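You operate a simulated robot arm through the tools that you are given. There is no shell and no other tool. Be economical: measure what you need, move in short steps, check, and stop when the job is done.

You are at the controls of a simulated two-armed robot. One attempt, no reset.

JOB
Fit the pink plug into the mango keg and key it tight.
Fine: steady the keg while you turn the orange key; then the key goes back in the key holder.

Only the result counts: the job must be done as asked and must still hold three seconds after the hand-in. Knocking over, shifting, dropping, spilling or breaking anything else fails it.

ROBOT AND FRAMES
Two 6-joint arms with two-finger parallel grippers on one trunk, on a base that drives. Base frame: it is fixed to the floor where the robot stands at the start and does not move with it; the origin is under the middle of the robot, x ahead of it, y to its left, z up; the surface under the hand at the start is at about z = 75. Units: cm, rad, N and s.
The left shoulder is at the start at [-6.8, 17.7, 84.7], the right one opposite. With the tool pointing down near the work surface each hand reaches from about 10 to 74 cm from the robot's upright axis, wherever it stands, measured 20 degrees to its own side. Places, roughly: drink valve [20, -70, 60]; feed valve [20, -150, 60]; filler arm [50, -110, 110]; gas valve [20, -50, 60]; key holder [50, 30, 80]; mango neck [50, -10, 100]; mango neck thread [50, -10, 100]; orange block [50, 90, 80]; orange knob [40, -110, 110]; pink plug socket [50, 10, 80]; purple block [50, 170, 80]; rinse button [30, -140, 60]; sump valve [20, -170, 60]; vent valve [20, -90, 60]; wash button [30, -120, 60]; yellow guard [50, -150, 150]. Payload 1.57 kg a hand.
The tool frame of a hand sits at the grasp point between the pads (the TCP): z along the fingers, y along the line on which they close. The tips reach 3 cm beyond it. Largest opening 8 cm; finger width 1.7, thickness 1.2; the body of the gripper, 4 by 8.2 cm, starts 8 cm behind the TCP.
Orientation is told as [roll, pitch, yaw] about the base's x, y, z axes, in that order, counted from this pose: with the fingers straight down and closing along the base's y, the tool's x points along the base's -x, its y along +y and its z along -z.

CONTROLS
- The arms move only by the tool arm_command. It takes "left_deltas", "right_deltas" or both (then of equal length, played together; a hand with none holds still); each is a list of rows, each a list of 3 entries, a list of its own where there are three numbers: the shift along the tool's x, y, z in cm, then the turn, a rotation vector about the tool's x, y, z in rad, then the finger opening in cm, from 0 to 8. In form: [[[dx, dy, dz], [ax, ay, az], jaw], ...]. A call has 1 to 20 rows; each row shifts and turns the commanded pose from where the row before left it, along the tool's axes as they then stand. Each row takes 0.2 s and may step no farther than 5 cm and 0.15 rad from the row before; otherwise, or with a gripper value out of range, the whole call is refused. Where a pose cannot be reached the arm comes as near as it can. A force on the tool above 40 N (or 10 N above the force at the start of the call, whichever is more), or a blocked arm, ends the call early, and 0.2 s more pass. Each finger travels about 7.2 cm/s and halts on what it meets, pressing with about 29 N; the grip force reading is that of the motor and also rises with nothing between the fingers. The clock runs only during rows and for 0.2 s after the last one: add rows that do not move to give the fingers time. The reply holds the time, the measured pose of the TCP, the force on the tool along the base axes, the opening and the grip force, in the units named above and with some noise, with the torque about the TCP (base axes, N m) and any sound that the robot's microphone picked up.
- Cameras (640 x 400 px; columns grow to the right, rows downward): "scene" is now at [3.65, 0.08, 157.68]; the picture's right is [0.05, -1.00, 0.00], its down [-0.78, -0.04, -0.63] and it looks along [0.63, 0.03, -0.78] (base axes); focal length 262 px, centre (320, 200). "left" rides on the left gripper at [7.2, 0.7, -12.2] in its tool frame; the picture's right is [-0.09, 1.00, 0.00], its down [-0.84, -0.08, -0.54] and it looks along [-0.54, -0.05, 0.84] (tool axes); focal length 238 px, centre (320, 200). "right" rides on the right gripper at [7.2, -0.7, -12.2] in its tool frame; the picture's right is [0.09, 1.00, 0.00], its down [-0.84, 0.08, -0.54] and it looks along [-0.54, 0.05, 0.84] (tool axes); focal length 238 px, centre (320, 200). There is no depth. A picture from a camera that has moved, and an enlarged one, comes with that camera's place and axes in the base frame and with its lens. The place of the scene camera against the robot may be out by one fixed shift of up to 1.2 cm in any direction.
- get_image(camera): a new picture of that camera. The clock stands still meanwhile.
- move_column(by): slides the trunk up (or, below 0, down) by that many cm; the arms and the scene camera ride with it, the base frame stays. It gives what a move gives, with no picture.
- roll_base(legs): drives the robot by 1 to 6 legs, each [ahead, left, turn to the left] in cm, cm and rad, along the robot's own axes; the way and the turn of a leg run together, so that a leg with both is an arc; at most 150 cm and 3.142 rad a leg. The arms and the cameras ride along, it lands a little off, and it stops where it bumps. It gives what a move gives.
- aim_head(pan, tilt): turns the head with the scene camera to pan (to the left, within 2.496 rad either way) and tilt (down, from -0.506 to 1.204), counted from straight ahead of the robot. It gives what a move gives.
- zoom(camera, box): a new picture of the part [left, top, right, bottom] of that camera's present view, enlarged. The clock stands still meanwhile.
- sign_off(): hands the job in; it is judged then, once.

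Go step by step. Nothing tells you exact positions but the pictures and the camera data: compare them with the known pose of the tool, close in by small moves and look again before you grip or let go. The budget is 120 turns and 108 pictures, counting those below and the enlarged ones. Unless the task says otherwise, let go and move clear before handing in.

The tools are called after "Request:" as a command line: name --argument value ..., lists and objects as JSON in quotes. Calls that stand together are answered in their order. arm_command: Moves the arms, as the interface text tells. Its arguments: {"type":"object","properties":{"left_deltas":{"type":"array","items":{"type":"array"}},"right_deltas":{"type":"array","items":{"type":"array"}}},"required":[]} The other tools are called the same way: move_column (by) slides the trunk up or down; roll_base (legs) drives the base; aim_head (pan, tilt) turns the head that bears the scene camera; get_image (camera) takes a picture; zoom (camera, box) takes an enlarged picture of a part of a camera's view; sign_off () hands the job in.

At the start:

```text
t: 0.0
left_ee_pos: [43.44, 32.24, 128.23]
left_tcp_rot: [0.0, 0.001, 0.003]
left_contact_force: [0.0, 0.1, 1.1]
left_moment: [0.03, -0.01, -0.03]
left_finger_gap: 7.99
left_gripper_force: 0.1
right_ee_pos: [41.16, -4.41, 129.28]
right_tcp_rot: [0.0, 0.0, 0.001]
right_contact_force: [-0.4, 0.3, 0.0]
right_moment: [0.03, -0.02, -0.01]
right_finger_gap: 7.99
right_gripper_force: 0.0
trunk travel left (down, up): [-28.9, 3.9]
robot x, y, heading: [-0.07, 0.33, -0.004]
head pan, tilt: [0.047, 0.888]
```

scene: 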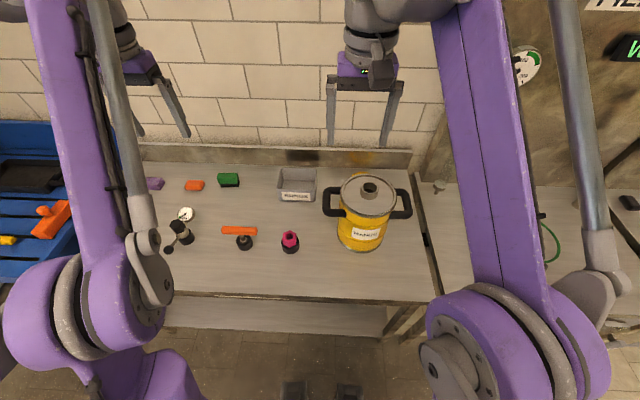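
right: 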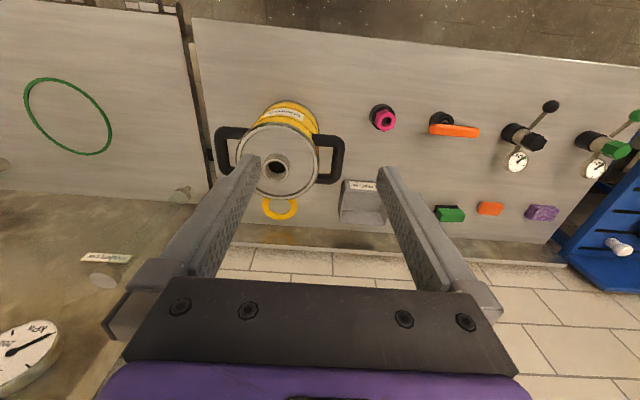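
left: 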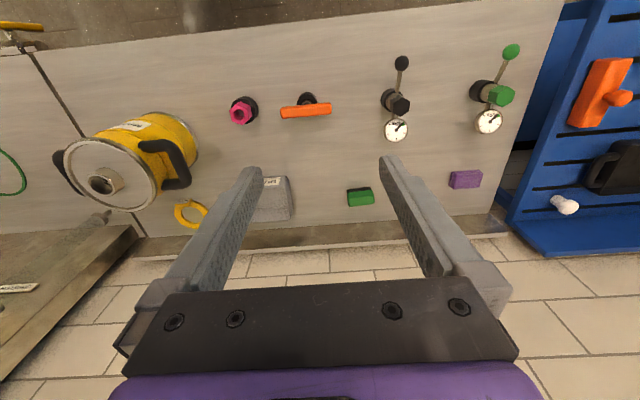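

I see the keg with two side handles and a neck opening on top, the pink plug in a socket and the orange key in a black holder. I'll zoom in on them before moving.

Request:
zoom --camera "scene" --box '[200, 160, 440, 310]'

Request:
zoom --camera "left" --box '[210, 70, 370, 170]'

Request:
zoom --camera "right" --box '[200, 80, 520, 240]'

```text
2.67 times, centred on (320, 235) of scene
camera zoom: at [3.65, 0.08, 157.68], right [0.05, -1.0, 0.0], down [-0.78, -0.04, -0.63], along [0.63, 0.03, -0.78], focal length 698 px, centre (320, 107)
```

zoom: 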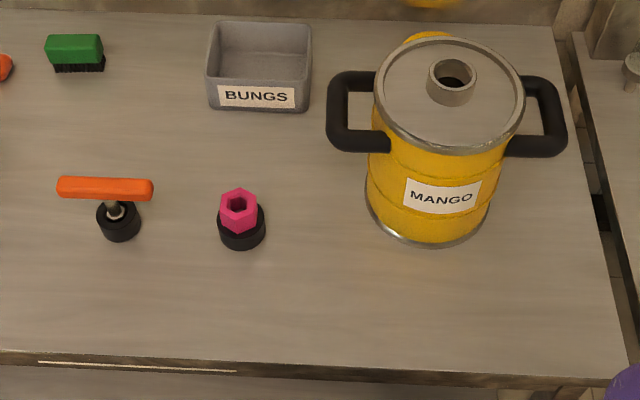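

```text
4.00 times, centred on (290, 120) of left
camera zoom: at [36.13, 32.92, 140.42], right [0.09, 1.0, 0.0], down [0.84, -0.08, 0.54], along [0.54, -0.05, -0.84], focal length 953 px, centre (440, 520)
```

zoom: 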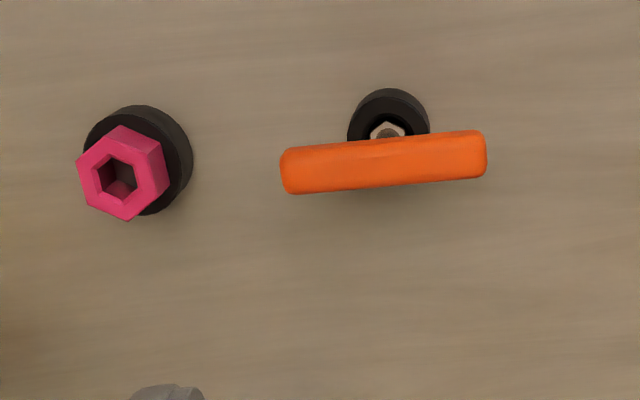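

```text
2.00 times, centred on (360, 160) of right
camera zoom: at [33.78, -5.05, 141.7], right [-0.09, 1.0, 0.0], down [0.84, 0.08, 0.54], along [0.54, 0.05, -0.84], focal length 477 px, centre (240, 280)
```

zoom: 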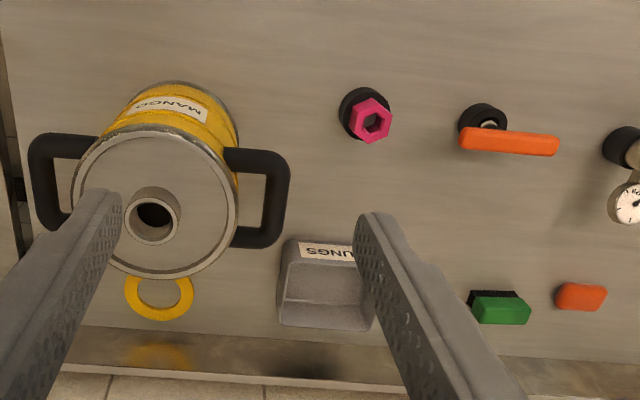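

Triangulating from both wrist cameras: plug top at about (47.6, 12.6, 82), key handle centre at about (47.9, 28.7, 85) with the handle along y, and the neck at about (54, -11.5, 100). I'll bring the right hand over the plug and move the left hand aside.

Request:
arm_command --right_deltas '[[[-1.6, 4.25, 0], [0, 0, 0], 8], [[-1.6, 4.25, 0], [0, 0, 0], 8], [[-1.6, 4.25, 0], [0, 0, 0], 8], [[-1.6, 4.25, 0], [0, 0, 0], 8], [[0, 0, 4.5], [0, 0, 0], 8], [[0, 0, 4.5], [0, 0, 0], 8], [[0, 0, 4.5], [0, 0, 0], 8], [[0, 0, 4.5], [0, 0, 0], 8], [[0, 0, 4.5], [0, 0, 0], 8], [[0, 0, 4.5], [0, 0, 0], 8]]' --left_deltas '[[[0, 4, 0], [0, 0, 0], 8], [[0, 4, 0], [0, 0, 0], 8], [[0, 4, 0], [0, 0, 0], 8], [[0, 0, 0], [0, 0, 0], 8], [[0, 0, 0], [0, 0, 0], 8], [[0, 0, 0], [0, 0, 0], 8], [[0, 0, 0], [0, 0, 0], 8], [[0, 0, 0], [0, 0, 0], 8], [[0, 0, 0], [0, 0, 0], 8], [[0, 0, 0], [0, 0, 0], 8]]'

Request:
get_image --camera "right"

Request:
get_image --camera "scene"

```text
t: 2.2
left_ee_pos: [42.23, 43.73, 126.81]
left_tcp_rot: [0.0, 0.0, 0.001]
left_contact_force: [0.4, 0.3, -0.1]
left_moment: [-0.02, -0.02, 0.01]
left_finger_gap: 8.01
left_gripper_force: 0.3
left hand out of reach, approached as far as the arm can: row 2, 3
right_ee_pos: [43.55, 9.76, 98.02]
right_tcp_rot: [0.001, -0.001, 0.0]
right_contact_force: [0.1, -0.6, 0.8]
right_moment: [0.01, 0.03, -0.01]
right_finger_gap: 8.01
right_gripper_force: 0.0
right hand out of reach, approached as far as the arm can: row 2, 3, 4
trunk travel left (down, up): [-28.9, 3.9]
robot x, y, heading: [-0.21, -0.16, 0.001]
head pan, tilt: [0.047, 0.888]
```

```text
101 pictures are left
camera right: at [36.13, 9.04, 110.37], right [-0.09, 1.0, 0.0], down [0.84, 0.08, 0.54], along [0.54, 0.05, -0.84], focal length 238 px, centre (320, 200)
```

right: 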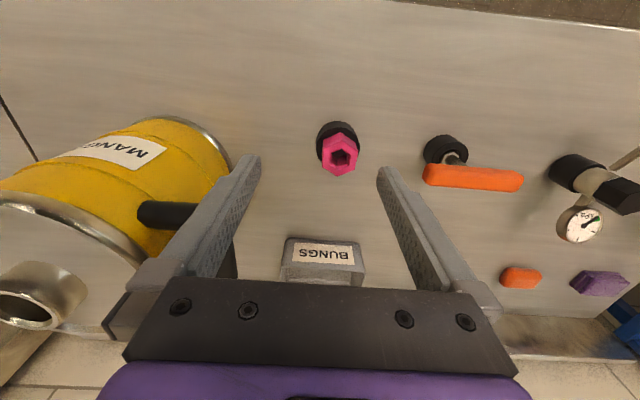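

```text
100 pictures are left
camera scene: at [3.69, 0.09, 157.67], right [0.05, -1.0, 0.0], down [-0.78, -0.04, -0.63], along [0.63, 0.03, -0.78], focal length 262 px, centre (320, 200)
```

scene: 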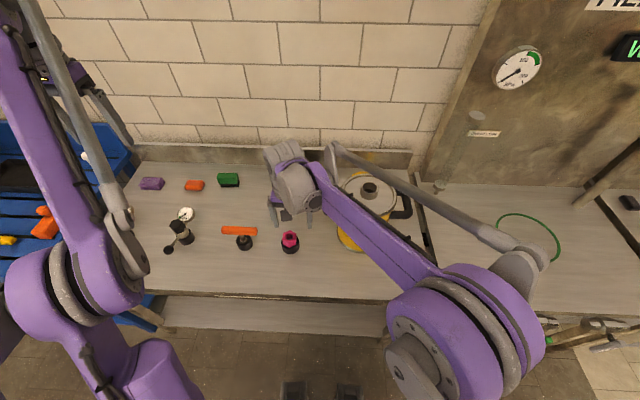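

The plug re-measures at (47.6, 12.65), in agreement. I'll shift over it and descend to about z=91, then look again.

Request:
arm_command --right_deltas '[[[-2.0, 1.45, 0], [0, 0, 0], 8], [[-2.05, 1.45, 0], [0, 0, 0], 8], [[0, 0, 3], [0, 0, 0], 8], [[0, 0, 3], [0, 0, 0], 8]]'

Request:
get_image --camera "right"

```text
t: 3.2
left_ee_pos: [42.27, 43.77, 126.85]
left_tcp_rot: [0.0, -0.001, 0.0]
left_contact_force: [0.6, -0.4, -0.5]
left_moment: [0.0, 0.0, -0.02]
left_finger_gap: 7.99
left_gripper_force: 0.2
right_ee_pos: [47.54, 12.68, 92.14]
right_tcp_rot: [0.0, 0.001, 0.001]
right_contact_force: [-0.2, 0.3, 0.1]
right_moment: [0.0, 0.0, 0.01]
right_finger_gap: 8.0
right_gripper_force: 0.0
trunk travel left (down, up): [-28.9, 3.9]
robot x, y, heading: [0.25, -0.07, 0.005]
head pan, tilt: [0.047, 0.888]
```

```text
99 pictures are left
camera right: at [40.26, 12.02, 104.36], right [-0.09, 1.0, 0.0], down [0.84, 0.08, 0.54], along [0.54, 0.05, -0.84], focal length 238 px, centre (320, 200)
```

right: 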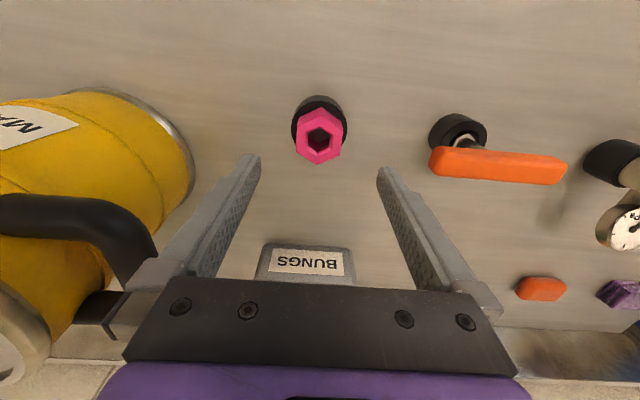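

Request:
zoom --camera "right" --box '[270, 80, 366, 176]'

Request:
zoom --camera "scene" --box '[210, 210, 320, 270]'

```text
4.17 times, centred on (318, 128) of right
camera zoom: at [40.26, 12.02, 104.36], right [-0.09, 1.0, 0.0], down [0.84, 0.08, 0.54], along [0.54, 0.05, -0.84], focal length 993 px, centre (328, 500)
```

zoom: 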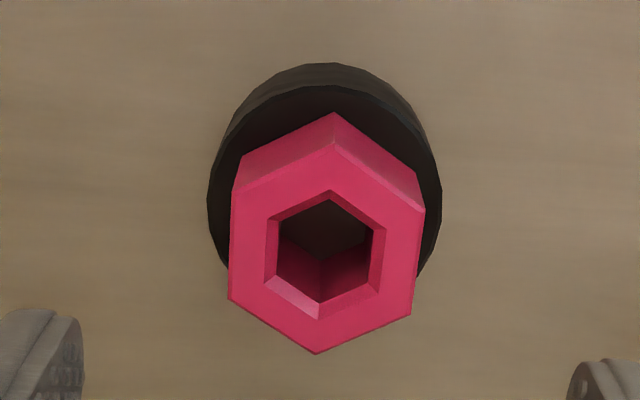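

```text
5.82 times, centred on (265, 240) of scene
camera zoom: at [3.71, 0.11, 157.67], right [0.05, -1.0, 0.0], down [-0.78, -0.04, -0.63], along [0.63, 0.03, -0.78], focal length 1524 px, centre (640, -33)
```

zoom: 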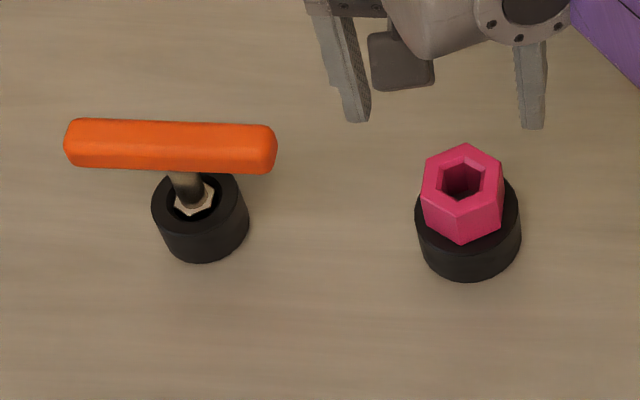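

The hex head is about 4.2 cm across, with flats facing ±y. It is centred at (47.87, 12.6), spanning z from about 78.4 (cup rim) to 82.3. I'll descend to z≈82 and close.

Request:
arm_command --right_deltas '[[[-0.35, -0.07, 2.5], [0, 0, 0], 8], [[0, 0, 2.6], [0, 0, 0], 8], [[0, 0, 2.6], [0, 0, 0], 8], [[0, 0, 2.4], [0, 0, 0], 7], [[0, 0, 0], [0, 0, 0], 4.8]]'

Request:
get_image --camera "right"

Request:
zoom --camera "scene" --box '[240, 200, 340, 270]'

```text
t: 4.4
left_ee_pos: [42.25, 43.67, 126.74]
left_tcp_rot: [0.0, 0.0, 0.001]
left_contact_force: [0.3, -0.2, 0.1]
left_moment: [-0.02, 0.03, 0.0]
left_finger_gap: 7.98
left_gripper_force: 0.0
right_ee_pos: [47.88, 12.59, 81.94]
right_tcp_rot: [-0.001, 0.0, 0.0]
right_contact_force: [-0.7, 0.4, -0.7]
right_moment: [0.01, -0.02, 0.01]
right_finger_gap: 4.81
right_gripper_force: 0.1
trunk travel left (down, up): [-28.9, 3.9]
robot x, y, heading: [0.01, -0.14, -0.003]
head pan, tilt: [0.047, 0.888]
```

```text
96 pictures are left
camera right: at [40.54, 11.98, 94.22], right [-0.09, 1.0, 0.0], down [0.84, 0.08, 0.54], along [0.54, 0.05, -0.84], focal length 238 px, centre (320, 200)
```

right: 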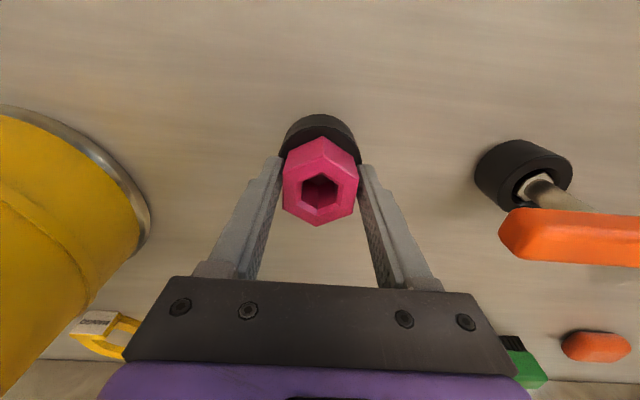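

```text
5.71 times, centred on (290, 235) of scene
camera zoom: at [3.63, 0.07, 157.68], right [0.05, -1.0, 0.0], down [-0.78, -0.04, -0.63], along [0.63, 0.03, -0.78], focal length 1496 px, centre (491, 0)
```

zoom: 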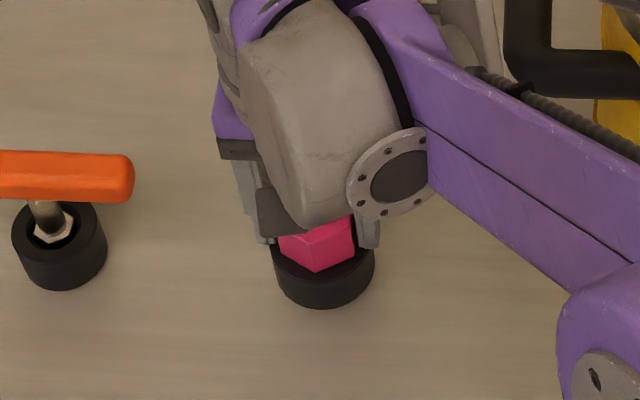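

The hex is centred between the pads. Now I'll close and lift.

Request:
arm_command --right_deltas '[[[0, 0, 0], [0, 0, 0], 3.5], [[0, 0, 0], [0, 0, 0], 3.0], [[0, 0, 0], [0, 0, 0], 3.0], [[0, 0, -1.5], [0, 0, 0], 3.0], [[0, 0, -2.5], [0, 0, 0], 3.0], [[0, 0, -3], [0, 0, 0], 3.0], [[0, 0, -4], [0, 0, 0], 3.0]]'

Request:
get_image --camera "right"

Request:
zoom --camera "scene" --box '[230, 160, 430, 270]'

```text
t: 6.0
left_ee_pos: [42.14, 43.66, 126.91]
left_tcp_rot: [0.0, 0.0, 0.001]
left_contact_force: [-0.1, -0.6, 0.1]
left_moment: [-0.03, -0.01, 0.02]
left_finger_gap: 7.99
left_gripper_force: 0.0
right_ee_pos: [47.87, 12.68, 93.16]
right_tcp_rot: [0.0, 0.0, 0.0]
right_contact_force: [0.2, 0.3, -1.7]
right_moment: [-0.01, 0.02, 0.0]
right_finger_gap: 4.16
right_gripper_force: 28.8
trunk travel left (down, up): [-28.9, 3.9]
robot x, y, heading: [0.13, -0.31, -0.002]
head pan, tilt: [0.047, 0.888]
```

```text
94 pictures are left
camera right: at [40.53, 11.97, 105.37], right [-0.09, 1.0, 0.0], down [0.84, 0.08, 0.54], along [0.54, 0.05, -0.84], focal length 238 px, centre (320, 200)
```

right: 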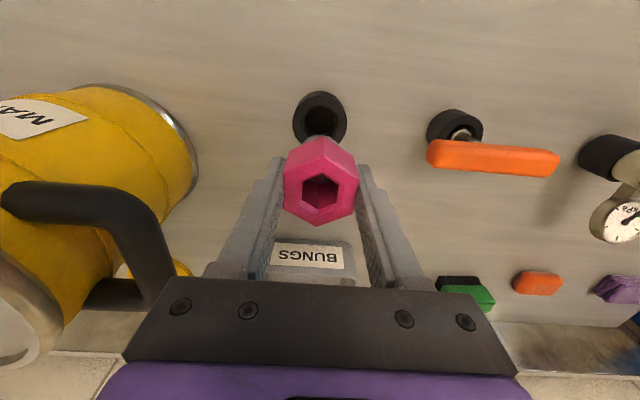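

```text
3.20 times, centred on (330, 215) of scene
camera zoom: at [3.61, 0.06, 157.68], right [0.05, -1.0, 0.0], down [-0.78, -0.04, -0.63], along [0.63, 0.03, -0.78], focal length 838 px, centre (288, 152)
```

zoom: 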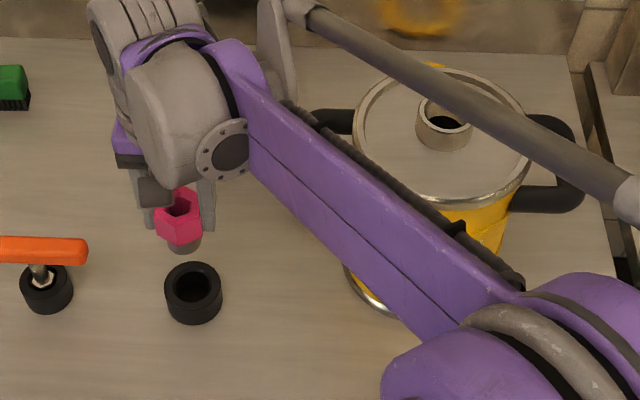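

The plug is held. I'll lift it, carry it near the keg, and refine the neck position.

Request:
arm_command --right_deltas '[[[0, 0, -5], [0, 0, 0], 3.0], [[0, 0, -5], [0, 0, 0], 3.0], [[0, 0, -5], [0, 0, 0], 3.0], [[0, 0, -4], [0, 0, 0], 3.0], [[0, -4.5, 0], [0, 0, 0], 3.0], [[0, -4.5, 0], [0, 0, 0], 3.0], [[0, -4.5, 0], [0, 0, 0], 3.0], [[0, -4.5, 0], [0, 0, 0], 3.0], [[0, -4.5, 0], [0, 0, 0], 3.0], [[0, -1.5, 0], [0, 0, 0], 3.0]]'

Request:
get_image --camera "right"

Request:
zoom --camera "scene" --box '[300, 140, 440, 260]'

```text
t: 8.2
left_ee_pos: [42.13, 43.76, 126.8]
left_tcp_rot: [0.001, 0.001, 0.0]
left_contact_force: [0.6, 0.6, 0.0]
left_moment: [0.0, -0.02, -0.01]
left_finger_gap: 8.02
left_gripper_force: 0.1
right_ee_pos: [47.89, -11.39, 111.99]
right_tcp_rot: [0.001, 0.0, 0.002]
right_contact_force: [-0.3, 0.1, -1.4]
right_moment: [0.0, 0.0, 0.01]
right_finger_gap: 4.16
right_gripper_force: 29.0
trunk travel left (down, up): [-28.9, 3.9]
robot x, y, heading: [0.03, -0.22, -0.001]
head pan, tilt: [0.047, 0.888]
```

```text
92 pictures are left
camera right: at [40.55, -12.08, 124.23], right [-0.09, 1.0, 0.0], down [0.84, 0.08, 0.54], along [0.54, 0.05, -0.84], focal length 238 px, centre (320, 200)
```

right: 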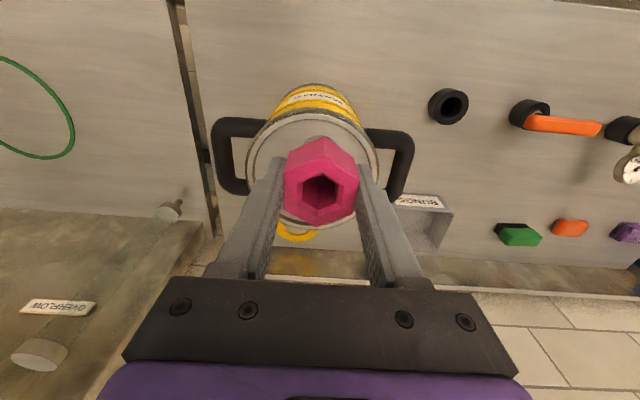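

```text
3.33 times, centred on (370, 200) of scene
camera zoom: at [3.67, 0.08, 157.67], right [0.05, -1.0, 0.0], down [-0.78, -0.04, -0.63], along [0.63, 0.03, -0.78], focal length 873 px, centre (153, 200)
```

zoom: 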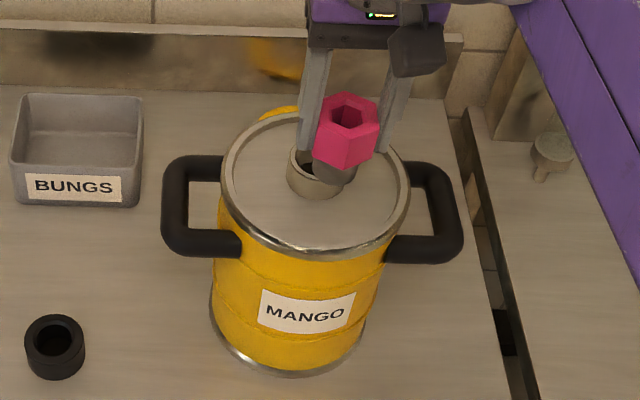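

The plug is over the keg but hides the neck from its own camera. I'll bring the left hand nearer to see the neck from the side.

Request:
arm_command --left_deltas '[[[0, -4.2, 0.6], [0, 0, 0], 8], [[0, -4.2, 0.6], [0, 0, 0], 8], [[0, -4.2, 0.6], [0, 0, 0], 8], [[0, -4.2, 0.6], [0, 0, 0], 8], [[0, -4.2, 0.6], [0, 0, 0], 8], [[0, -4.2, 0.6], [0, 0, 0], 8], [[0, -4.2, 0.6], [0, 0, 0], 8], [[0, -4.2, 0.6], [0, 0, 0], 8]]'

Request:
get_image --camera "left"

```text
t: 10.0
left_ee_pos: [42.2, 10.08, 121.94]
left_tcp_rot: [0.0, 0.0, 0.0]
left_contact_force: [0.2, 0.0, 0.1]
left_moment: [-0.05, 0.01, 0.03]
left_finger_gap: 8.01
left_gripper_force: 0.1
right_ee_pos: [47.98, -11.46, 112.02]
right_tcp_rot: [0.0, -0.002, 0.0]
right_contact_force: [0.1, -0.2, -0.6]
right_moment: [-0.03, 0.01, -0.01]
right_finger_gap: 4.18
right_gripper_force: 29.2
trunk travel left (down, up): [-28.9, 3.9]
robot x, y, heading: [-0.12, 0.37, -0.0]
head pan, tilt: [0.047, 0.888]
```

```text
90 pictures are left
camera left: at [34.95, 10.69, 134.11], right [0.09, 1.0, 0.0], down [0.84, -0.08, 0.54], along [0.54, -0.05, -0.84], focal length 238 px, centre (320, 200)
```

left: 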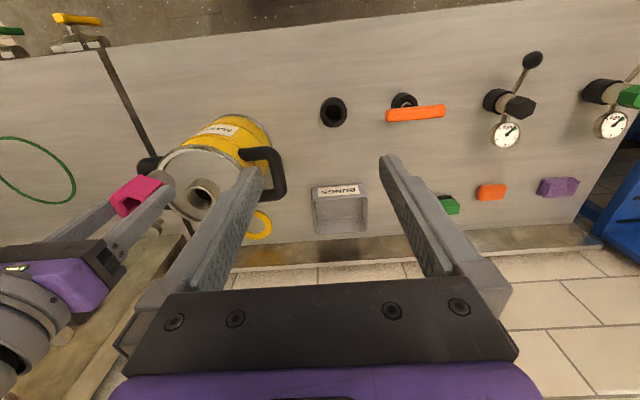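

Request:
zoom --camera "left" --box '[100, 110, 300, 240]'

```text
3.08 times, centred on (200, 175) of left
camera zoom: at [34.95, 10.69, 134.11], right [0.09, 1.0, 0.0], down [0.84, -0.08, 0.54], along [0.54, -0.05, -0.84], focal length 733 px, centre (689, 277)
```

zoom: 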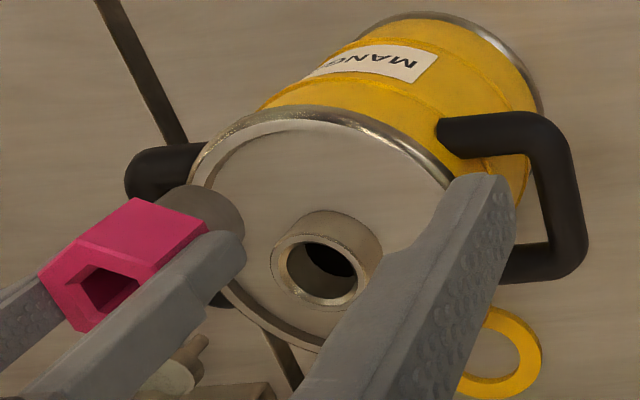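

The left view puts the neck at about (54.1, -11.4, 100.4). I'll check how the plug sits in the right hand before lowering.

Request:
zoom --camera "right" --box '[260, 110, 380, 240]'

Request:
arm_command --right_deltas '[[[-2, 0, 0], [0, 0, 0], 3.0], [[-2, 0, 0], [0, 0, 0], 3.0], [[-2.2, 0, 0], [0, 0, 0], 3.0], [[0, 0, 0], [0, 0, 0], 3.0]]'

Request:
zoom --camera "left" --box '[100, 110, 300, 240]'

Request:
zoom --camera "scene" --box '[320, 130, 420, 230]'

```text
3.08 times, centred on (320, 175) of right
camera zoom: at [40.57, -12.12, 124.22], right [-0.09, 1.0, 0.0], down [0.84, 0.08, 0.54], along [0.54, 0.05, -0.84], focal length 733 px, centre (320, 277)
```

zoom: 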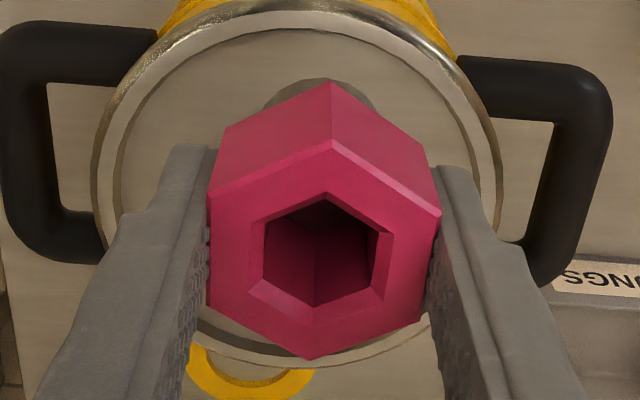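

```text
t: 11.0
left_ee_pos: [42.04, 10.08, 122.0]
left_tcp_rot: [0.0, 0.0, -0.001]
left_contact_force: [-0.9, -0.1, -0.8]
left_moment: [-0.01, 0.01, -0.01]
left_finger_gap: 7.99
left_gripper_force: 0.1
right_ee_pos: [54.16, -11.37, 112.03]
right_tcp_rot: [0.0, 0.0, -0.001]
right_contact_force: [-0.3, 0.4, -0.8]
right_moment: [-0.03, 0.02, 0.02]
right_finger_gap: 4.17
right_gripper_force: 29.3
trunk travel left (down, up): [-28.9, 3.9]
robot x, y, heading: [-0.22, 0.22, 0.002]
head pan, tilt: [0.047, 0.888]
```

```text
3.08 times, centred on (200, 175) of left
camera zoom: at [34.9, 10.8, 134.13], right [0.09, 1.0, 0.0], down [0.84, -0.08, 0.54], along [0.54, -0.05, -0.84], focal length 733 px, centre (689, 277)
```

zoom: 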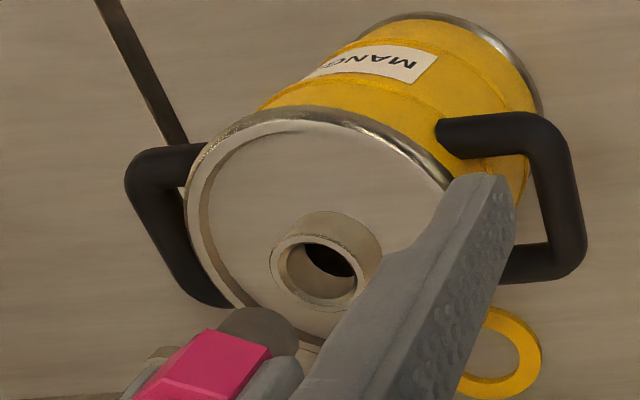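

```text
4.00 times, centred on (370, 180) of scene
camera zoom: at [3.6, 0.07, 157.67], right [0.05, -1.0, 0.0], down [-0.78, -0.04, -0.63], along [0.63, 0.03, -0.78], focal length 1048 px, centre (120, 280)
```

zoom: 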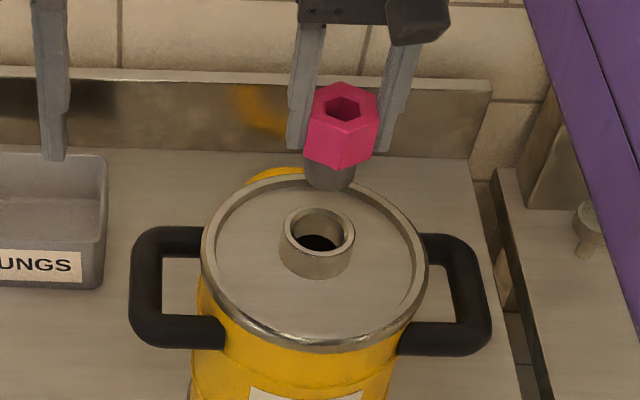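

Both views show the plug's short thread (about 3.3 cm diameter) just beyond the neck bore (about 3.9 cm). I'll lower it to just above the rim with a small correction and compare again.

Request:
arm_command --right_deltas '[[[0.2, -0.1, 1.8], [0, 0, 0], 3.0], [[0, 0, 1.9], [0, 0, 0], 3.0], [[0, 0, 0], [0, 0, 0], 3.0]]'

Request:
zoom --camera "left" --box '[130, 130, 250, 230]'

Request:
zoom --camera "scene" --box '[340, 150, 400, 210]'

```text
t: 11.8
left_ee_pos: [42.21, 10.09, 121.81]
left_tcp_rot: [0.001, 0.001, 0.0]
left_contact_force: [0.4, -0.1, 0.3]
left_moment: [-0.01, -0.01, -0.01]
left_finger_gap: 7.98
left_gripper_force: 0.0
right_ee_pos: [53.87, -11.44, 108.47]
right_tcp_rot: [0.002, 0.0, 0.0]
right_contact_force: [-0.5, 0.1, -0.6]
right_moment: [0.01, -0.01, -0.01]
right_finger_gap: 4.18
right_gripper_force: 29.0
trunk travel left (down, up): [-28.9, 3.9]
robot x, y, heading: [-0.14, 0.13, -0.001]
head pan, tilt: [0.047, 0.888]
```

```text
4.00 times, centred on (190, 180) of left
camera zoom: at [34.95, 10.82, 134.12], right [0.09, 1.0, 0.0], down [0.84, -0.08, 0.54], along [0.54, -0.05, -0.84], focal length 953 px, centre (840, 280)
```

zoom: 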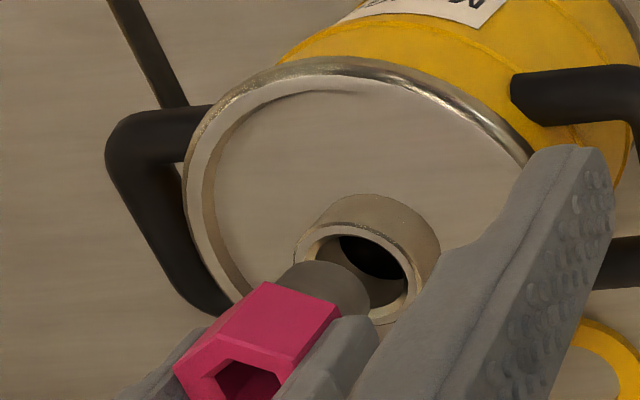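

```text
6.67 times, centred on (370, 180) of scene
camera zoom: at [3.66, 0.08, 157.68], right [0.05, -1.0, 0.0], down [-0.78, -0.04, -0.63], along [0.63, 0.03, -0.78], focal length 1746 px, centre (-13, 333)
```

zoom: 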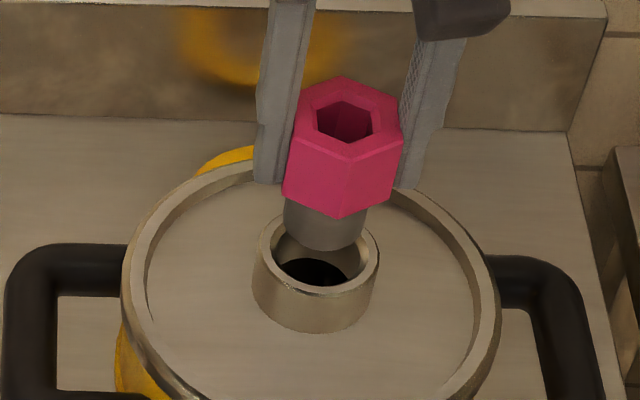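

Both views agree the plug axis meets the neck centre about 1.4 cm below. I'll lower it gently until it touches.

Request:
arm_command --right_deltas '[[[0, 0, 0.6], [0, 0, 0], 3.0], [[0, 0, 0.5], [0, 0, 0], 3.0], [[0, 0, 0.4], [0, 0, 0], 3.0], [[0, 0, 0.3], [0, 0, 0], 3.0], [[0, 0, 0.2], [0, 0, 0], 3.0]]'

Request:
zoom --camera "scene" --box '[340, 150, 400, 210]'

```text
t: 13.0
left_ee_pos: [42.07, 10.2, 121.9]
left_tcp_rot: [-0.001, 0.0, -0.001]
left_contact_force: [1.0, 0.4, 0.0]
left_moment: [-0.01, -0.01, 0.0]
left_finger_gap: 8.01
left_gripper_force: 0.0
right_ee_pos: [53.83, -11.39, 106.29]
right_tcp_rot: [-0.001, 0.0, 0.0]
right_contact_force: [-0.4, -0.2, -1.7]
right_moment: [0.03, 0.01, -0.02]
right_finger_gap: 4.17
right_gripper_force: 28.4
trunk travel left (down, up): [-28.9, 3.9]
robot x, y, heading: [0.0, -0.12, 0.001]
head pan, tilt: [0.047, 0.888]
```

```text
6.67 times, centred on (370, 180) of scene
camera zoom: at [3.66, 0.08, 157.67], right [0.05, -1.0, 0.0], down [-0.78, -0.04, -0.63], along [0.63, 0.03, -0.78], focal length 1746 px, centre (-13, 333)
```

zoom: 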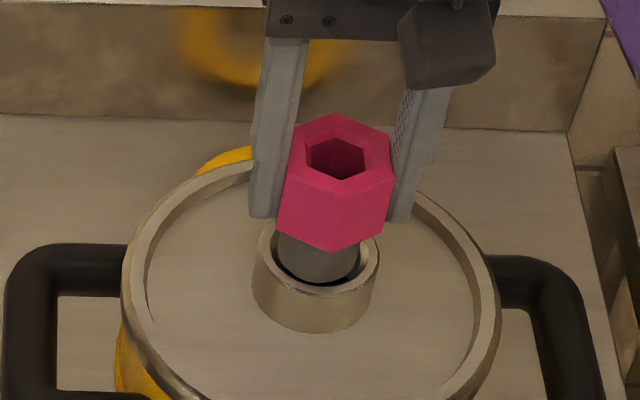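

The thread end is entering the bore freely. I'll continue down in small steps.

Request:
arm_command --right_deltas '[[[0, 0, 0.3], [0, 0, 0], 3.0], [[0, 0, 0.3], [0, 0, 0], 3.0], [[0, 0, 0.3], [0, 0, 0], 3.0], [[0, 0, 0.2], [0, 0, 0], 3.0], [[0, 0, 0.2], [0, 0, 0], 3.0], [[0, 0, 0.2], [0, 0, 0], 3.0]]'

Request:
zoom --camera "scene" --box '[340, 150, 400, 210]'

```text
t: 14.4
left_ee_pos: [42.08, 9.97, 122.04]
left_tcp_rot: [0.001, -0.002, 0.0]
left_contact_force: [0.2, 0.5, 0.2]
left_moment: [0.0, -0.01, -0.01]
left_finger_gap: 8.0
left_gripper_force: 0.0
right_ee_pos: [53.84, -11.53, 105.0]
right_tcp_rot: [0.002, 0.001, 0.0]
right_contact_force: [1.7, -2.1, 18.1]
right_moment: [-0.04, 0.02, -0.02]
right_finger_gap: 4.16
right_gripper_force: 28.7
trunk travel left (down, up): [-28.9, 3.9]
robot x, y, heading: [0.2, -0.52, 0.002]
head pan, tilt: [0.047, 0.888]
```

```text
6.67 times, centred on (370, 180) of scene
camera zoom: at [3.51, 0.09, 157.68], right [0.05, -1.0, 0.0], down [-0.77, -0.04, -0.63], along [0.63, 0.03, -0.78], focal length 1746 px, centre (-13, 333)
```

zoom: 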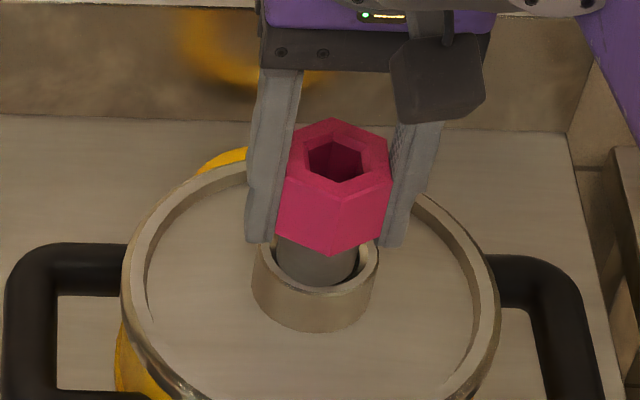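

It's seated against the start of the thread (18 N). I'll turn clockwise (positive about tool z) and see whether it catches.

Request:
arm_command --right_deltas '[[[0, 0, 0], [0, 0, 0.12], 3.0], [[0, 0, 0], [0, 0, 0.12], 3.0], [[0, 0, 0], [0, 0, 0.12], 3.0], [[0, 0, 0], [0, 0, 0.12], 3.0], [[0, 0, 0], [0, 0, 0.12], 3.0], [[0, 0, 0], [0, 0, 0.12], 3.0], [[0, 0, 0], [0, 0, 0.12], 3.0], [[0, 0, 0], [0, 0, 0.12], 3.0]]'

Request:
zoom --camera "scene" --box '[330, 150, 410, 230]'

```text
t: 16.2
left_ee_pos: [42.09, 10.07, 121.93]
left_tcp_rot: [0.0, -0.001, -0.001]
left_contact_force: [1.0, 0.3, -0.5]
left_moment: [-0.01, -0.01, 0.01]
left_finger_gap: 8.0
left_gripper_force: 0.0
right_ee_pos: [53.92, -11.45, 104.83]
right_tcp_rot: [0.0, 0.0, -0.964]
right_contact_force: [4.1, -1.2, 10.8]
right_moment: [-0.25, -0.12, 0.06]
right_finger_gap: 4.19
right_gripper_force: 29.0
trunk travel left (down, up): [-28.9, 3.9]
robot x, y, heading: [-0.28, 0.12, 0.001]
head pan, tilt: [0.047, 0.888]
```

```text
5.00 times, centred on (370, 190) of scene
camera zoom: at [3.62, 0.07, 157.67], right [0.05, -1.0, 0.0], down [-0.78, -0.04, -0.63], along [0.63, 0.03, -0.78], focal length 1309 px, centre (70, 250)
```

zoom: 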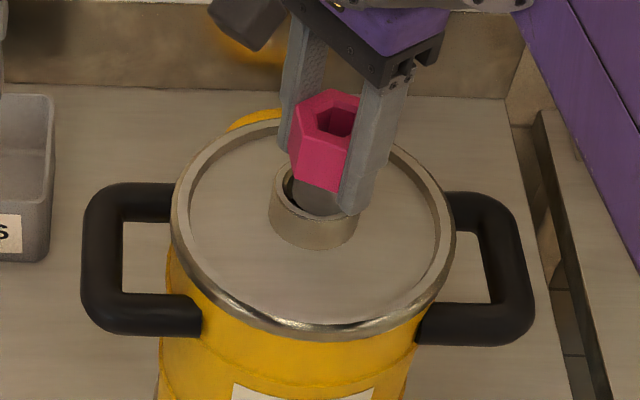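

It turned with the hand and the force relaxed, so the thread may be catching. I'll keep turning with a slight feed.

Request:
arm_command --right_deltas '[[[0, 0, 0.04], [0, 0, 0.14], 3.0], [[0, 0, 0.04], [0, 0, 0.14], 3.0], [[0, 0, 0.04], [0, 0, 0.14], 3.0], [[0, 0, 0.04], [0, 0, 0.14], 3.0], [[0, 0, 0.04], [0, 0, 0.14], 3.0], [[0, 0, 0.04], [0, 0, 0.14], 3.0], [[0, 0, 0.04], [0, 0, 0.14], 3.0], [[0, 0, 0.04], [0, 0, 0.14], 3.0], [[0, 0, 0.04], [0, 0, 0.14], 3.0], [[0, 0, 0.04], [0, 0, 0.14], 3.0]]'

Request:
zoom --camera "scene" --box '[330, 150, 410, 230]'

Request:
zoom --camera "left" --box '[130, 130, 250, 230]'

```text
t: 18.4
left_ee_pos: [42.12, 10.25, 121.82]
left_tcp_rot: [-0.001, 0.0, 0.0]
left_contact_force: [0.1, 0.2, 0.3]
left_moment: [-0.03, 0.01, 0.0]
left_finger_gap: 8.01
left_gripper_force: 0.1
right_ee_pos: [53.82, -11.5, 104.51]
right_tcp_rot: [0.0, 0.0, -2.362]
right_contact_force: [2.1, -2.0, 18.4]
right_moment: [-0.28, 0.01, 0.09]
right_finger_gap: 4.19
right_gripper_force: 28.8
trunk travel left (down, up): [-28.9, 3.9]
robot x, y, heading: [-0.1, -0.27, -0.003]
head pan, tilt: [0.047, 0.888]
```

```text
5.00 times, centred on (370, 190) of scene
camera zoom: at [3.52, 0.07, 157.68], right [0.05, -1.0, 0.0], down [-0.77, -0.04, -0.63], along [0.63, 0.03, -0.78], focal length 1309 px, centre (70, 250)
```

zoom: 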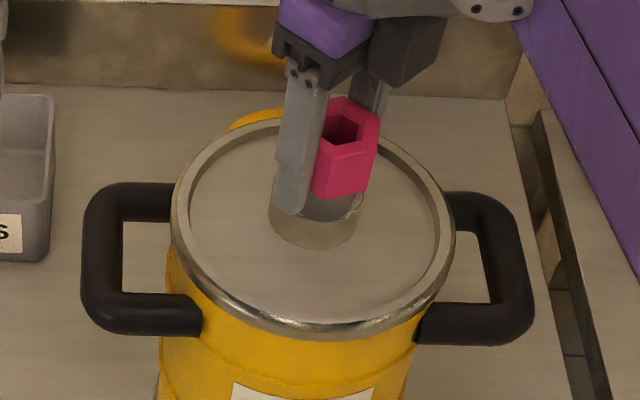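

```text
4.00 times, centred on (190, 180) of left
camera zoom: at [34.83, 10.81, 134.15], right [0.09, 1.0, 0.0], down [0.84, -0.08, 0.54], along [0.54, -0.05, -0.84], focal length 953 px, centre (840, 280)
```

zoom: 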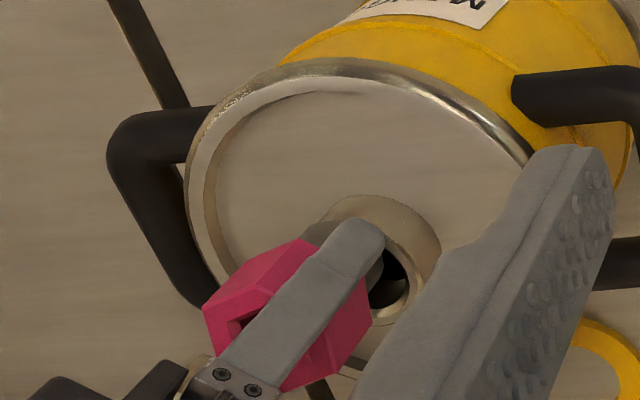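

The plug now looks off-centre relative to the neck. I'll check its placement in the hand with the right camera.

Request:
get_image --camera "right"

Request:
zoom --camera "right" --box '[260, 110, 380, 240]'

```text
78 pictures are left
camera right: at [58.31, -5.97, 116.71], right [0.77, -0.64, 0.0], down [-0.54, -0.64, 0.54], along [-0.35, -0.41, -0.84], focal length 238 px, centre (320, 200)
```

right: 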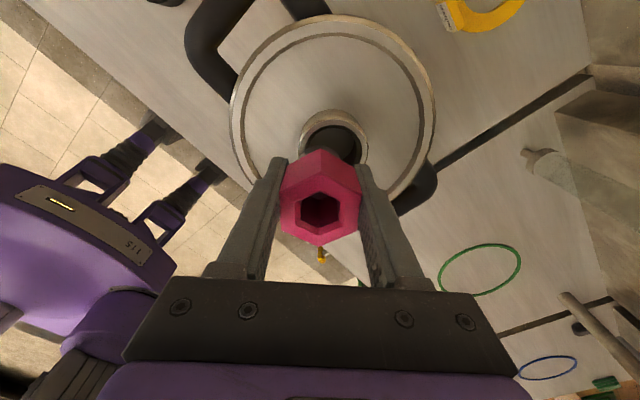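

```text
3.08 times, centred on (320, 175) of right
camera zoom: at [58.31, -5.97, 116.71], right [0.77, -0.64, 0.0], down [-0.54, -0.64, 0.54], along [-0.35, -0.41, -0.84], focal length 733 px, centre (320, 277)
```

zoom: 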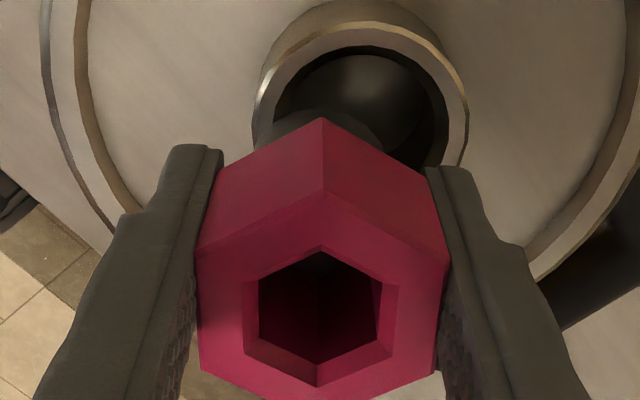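

The plug isn't engaged: it rests on the near rim, and the neck is actually about 1 cm further out at roughly (54.9, -11.7, 99.2). I'll lift, turn back to yaw 0 and re-aim.

Request:
arm_command --right_deltas '[[[0, 0, -0.8], [0, 0, 0], 3.0], [[0, 0, -1.5], [0, 0, 0], 3.0], [[0, 0, -1.5], [0, 0, 0], 3.0], [[0, 0, 0], [0, 0, 0], 3.0]]'

Request:
zoom --camera "right" --box '[240, 60, 400, 260]'

Request:
zoom --camera "scene" --box '[330, 150, 410, 230]'

```text
t: 19.4
left_ee_pos: [42.13, 10.15, 121.93]
left_tcp_rot: [0.0, 0.0, 0.0]
left_contact_force: [-0.3, 0.1, -0.6]
left_moment: [0.01, -0.03, 0.01]
left_finger_gap: 8.0
left_gripper_force: 0.1
right_ee_pos: [53.91, -11.46, 108.17]
right_tcp_rot: [-0.001, -0.001, -2.36]
right_contact_force: [-0.8, -0.4, -0.9]
right_moment: [0.02, -0.01, 0.02]
right_finger_gap: 4.21
right_gripper_force: 29.1
trunk travel left (down, up): [-28.9, 3.9]
robot x, y, heading: [-0.04, -0.06, -0.0]
head pan, tilt: [0.047, 0.888]
```

```text
2.00 times, centred on (320, 160) of right
camera zoom: at [58.41, -5.92, 120.43], right [0.77, -0.64, 0.0], down [-0.54, -0.64, 0.54], along [-0.35, -0.42, -0.84], focal length 477 px, centre (320, 280)
```

zoom: 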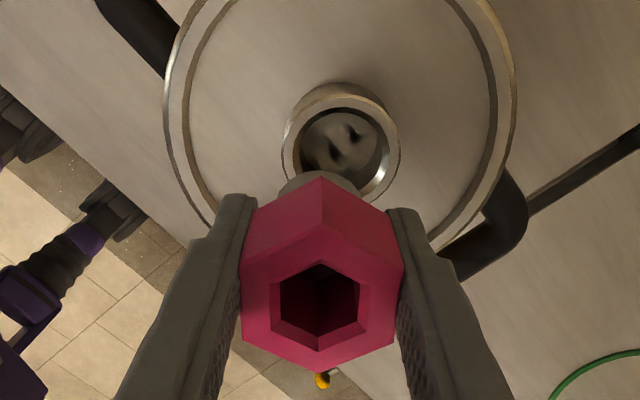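

```text
5.00 times, centred on (370, 190) of scene
camera zoom: at [3.67, 0.07, 157.67], right [0.05, -1.0, 0.0], down [-0.78, -0.04, -0.63], along [0.63, 0.03, -0.78], focal length 1309 px, centre (70, 250)
```

zoom: 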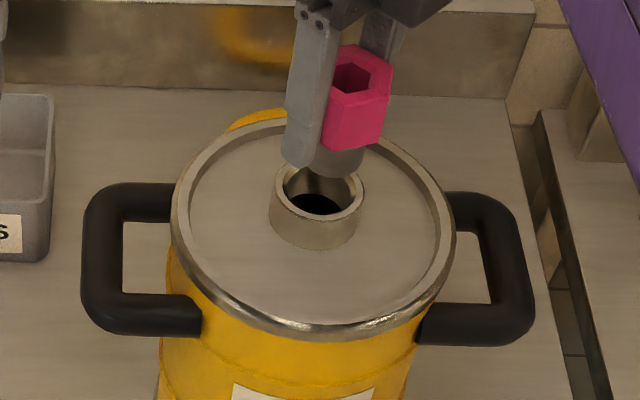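

The closest view puts the bore centre at about (54.9, -11.5, 99.8), with the plug axis at about (54.0, -11.4). I'll shift about 0.9 cm in +x at this height and check from both sides.

Request:
arm_command --right_deltas '[[[0.576, 0.726, 0], [0, 0, 0], 3.0], [[0, 0, 0], [0, 0, 0], 3.0]]'

Request:
zoom --camera "right" --box '[240, 60, 400, 260]'

Request:
zoom --camera "scene" --box '[340, 150, 400, 210]'

Request:
zoom --camera "left" --box '[130, 130, 250, 230]'

```text
t: 20.0
left_ee_pos: [42.19, 10.17, 121.97]
left_tcp_rot: [-0.001, 0.001, -0.001]
left_contact_force: [-1.2, 0.3, 0.5]
left_moment: [0.0, 0.0, -0.03]
left_finger_gap: 7.99
left_gripper_force: 0.0
right_ee_pos: [54.92, -11.61, 108.19]
right_tcp_rot: [0.0, -0.002, -2.36]
right_contact_force: [0.5, 0.1, -0.9]
right_moment: [0.0, 0.0, 0.01]
right_finger_gap: 4.2
right_gripper_force: 29.0
trunk travel left (down, up): [-28.9, 3.9]
robot x, y, heading: [0.25, 0.05, 0.001]
head pan, tilt: [0.047, 0.888]
```

```text
2.00 times, centred on (320, 160) of right
camera zoom: at [59.34, -6.04, 120.46], right [0.77, -0.64, 0.0], down [-0.54, -0.64, 0.54], along [-0.35, -0.42, -0.84], focal length 477 px, centre (320, 280)
```

zoom: 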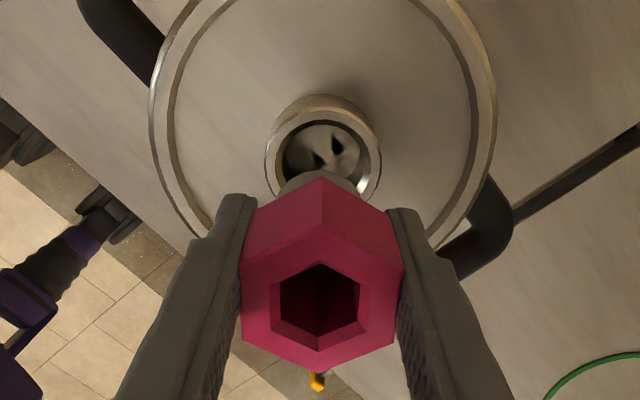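

```text
6.67 times, centred on (370, 180) of scene
camera zoom: at [3.63, 0.08, 157.67], right [0.05, -1.0, 0.0], down [-0.78, -0.04, -0.63], along [0.63, 0.03, -0.78], focal length 1746 px, centre (-13, 333)
```

zoom: 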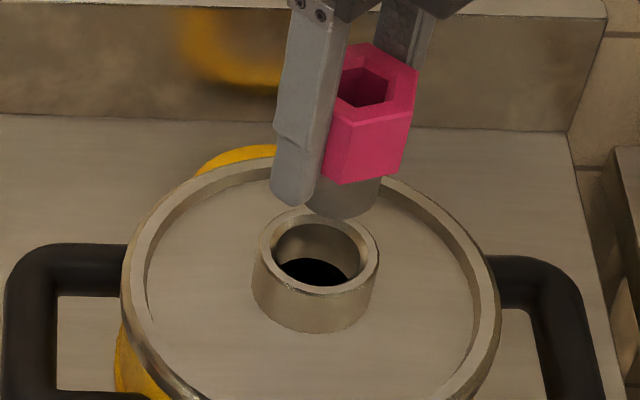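

```text
4.00 times, centred on (190, 180) of left
camera zoom: at [34.92, 10.81, 134.12], right [0.09, 1.0, 0.0], down [0.84, -0.08, 0.54], along [0.54, -0.05, -0.84], focal length 953 px, centre (840, 280)
```

zoom: 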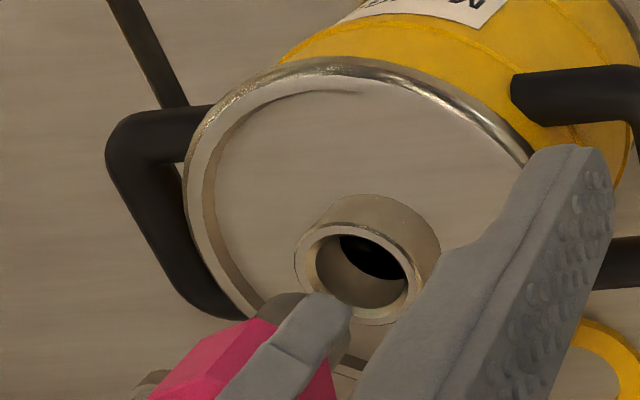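

Occlusion by the finger makes this unclear at this yaw. I'll turn back to yaw 0, where the scene and left views are clean, and remeasure.

Request:
arm_command --right_deltas '[[[0, 0, 0], [0, 0, -0.1475], 3.0], [[0, 0, 0], [0, 0, -0.1475], 3.0], [[0, 0, 0], [0, 0, -0.1475], 3.0], [[0, 0, 0], [0, 0, -0.1475], 3.0], [[0, 0, 0], [0, 0, -0.1475], 3.0], [[0, 0, 0], [0, 0, -0.1475], 3.0], [[0, 0, 0], [0, 0, -0.1475], 3.0], [[0, 0, 0], [0, 0, -0.1475], 3.0], [[0, 0, 0], [0, 0, -0.1475], 3.0], [[0, 0, 0], [0, 0, -0.1475], 3.0], [[0, 0, 0], [0, 0, -0.1475], 3.0], [[0, 0, 0], [0, 0, -0.1475], 3.0], [[0, 0, 0], [0, 0, -0.1475], 3.0], [[0, 0, 0], [0, 0, -0.1475], 3.0], [[0, 0, 0], [0, 0, -0.1475], 3.0], [[0, 0, 0], [0, 0, -0.1475], 3.0], [[0, 0, 0], [0, 0, 0], 3.0]]'

Request:
zoom --camera "scene" --box '[340, 140, 400, 200]'

Request:
zoom --camera "left" --box '[130, 130, 250, 230]'

Request:
zoom --camera "right" --box '[240, 60, 400, 260]'

```text
t: 23.6
left_ee_pos: [42.17, 10.17, 121.88]
left_tcp_rot: [0.0, 0.0, 0.0]
left_contact_force: [-0.2, 0.1, 0.5]
left_moment: [-0.02, 0.01, 0.0]
left_finger_gap: 8.0
left_gripper_force: 0.1
right_ee_pos: [54.83, -11.56, 108.27]
right_tcp_rot: [0.001, -0.001, 0.002]
right_contact_force: [0.1, 0.0, -1.0]
right_moment: [0.02, 0.01, -0.04]
right_finger_gap: 4.2
right_gripper_force: 28.8
trunk travel left (down, up): [-28.9, 3.9]
robot x, y, heading: [0.02, -0.17, 0.0]
head pan, tilt: [0.047, 0.888]
```

```text
6.67 times, centred on (370, 170) of scene
camera zoom: at [3.66, 0.08, 157.67], right [0.05, -1.0, 0.0], down [-0.78, -0.04, -0.63], along [0.63, 0.03, -0.78], focal length 1746 px, centre (-13, 400)
```

zoom: 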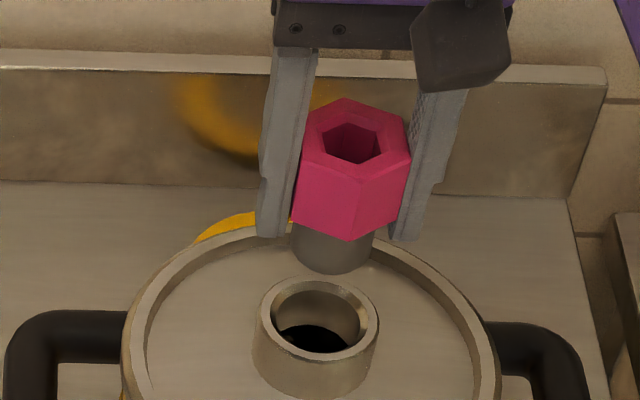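

```text
4.00 times, centred on (190, 180) of left
camera zoom: at [34.95, 10.81, 134.11], right [0.09, 1.0, 0.0], down [0.84, -0.08, 0.54], along [0.54, -0.05, -0.84], focal length 953 px, centre (840, 280)
```

zoom: 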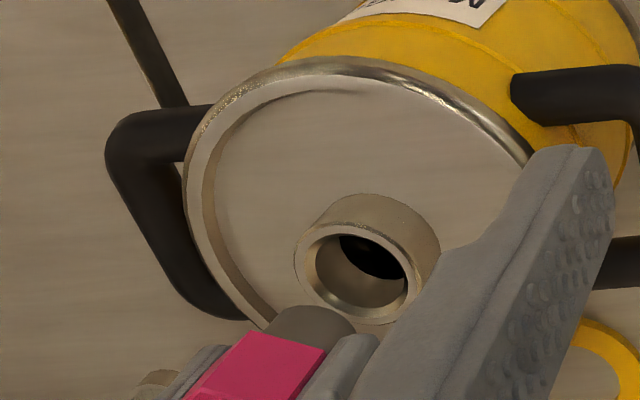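

```text
2.00 times, centred on (320, 160) of right
camera zoom: at [47.49, -12.27, 120.48], right [-0.09, 1.0, 0.0], down [0.84, 0.08, 0.54], along [0.54, 0.05, -0.84], focal length 477 px, centre (320, 280)
```

zoom: 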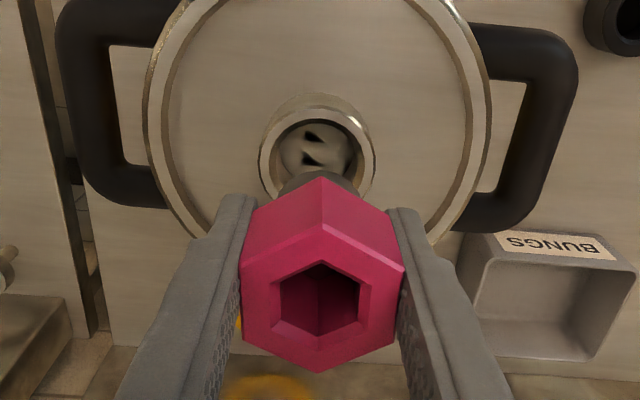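

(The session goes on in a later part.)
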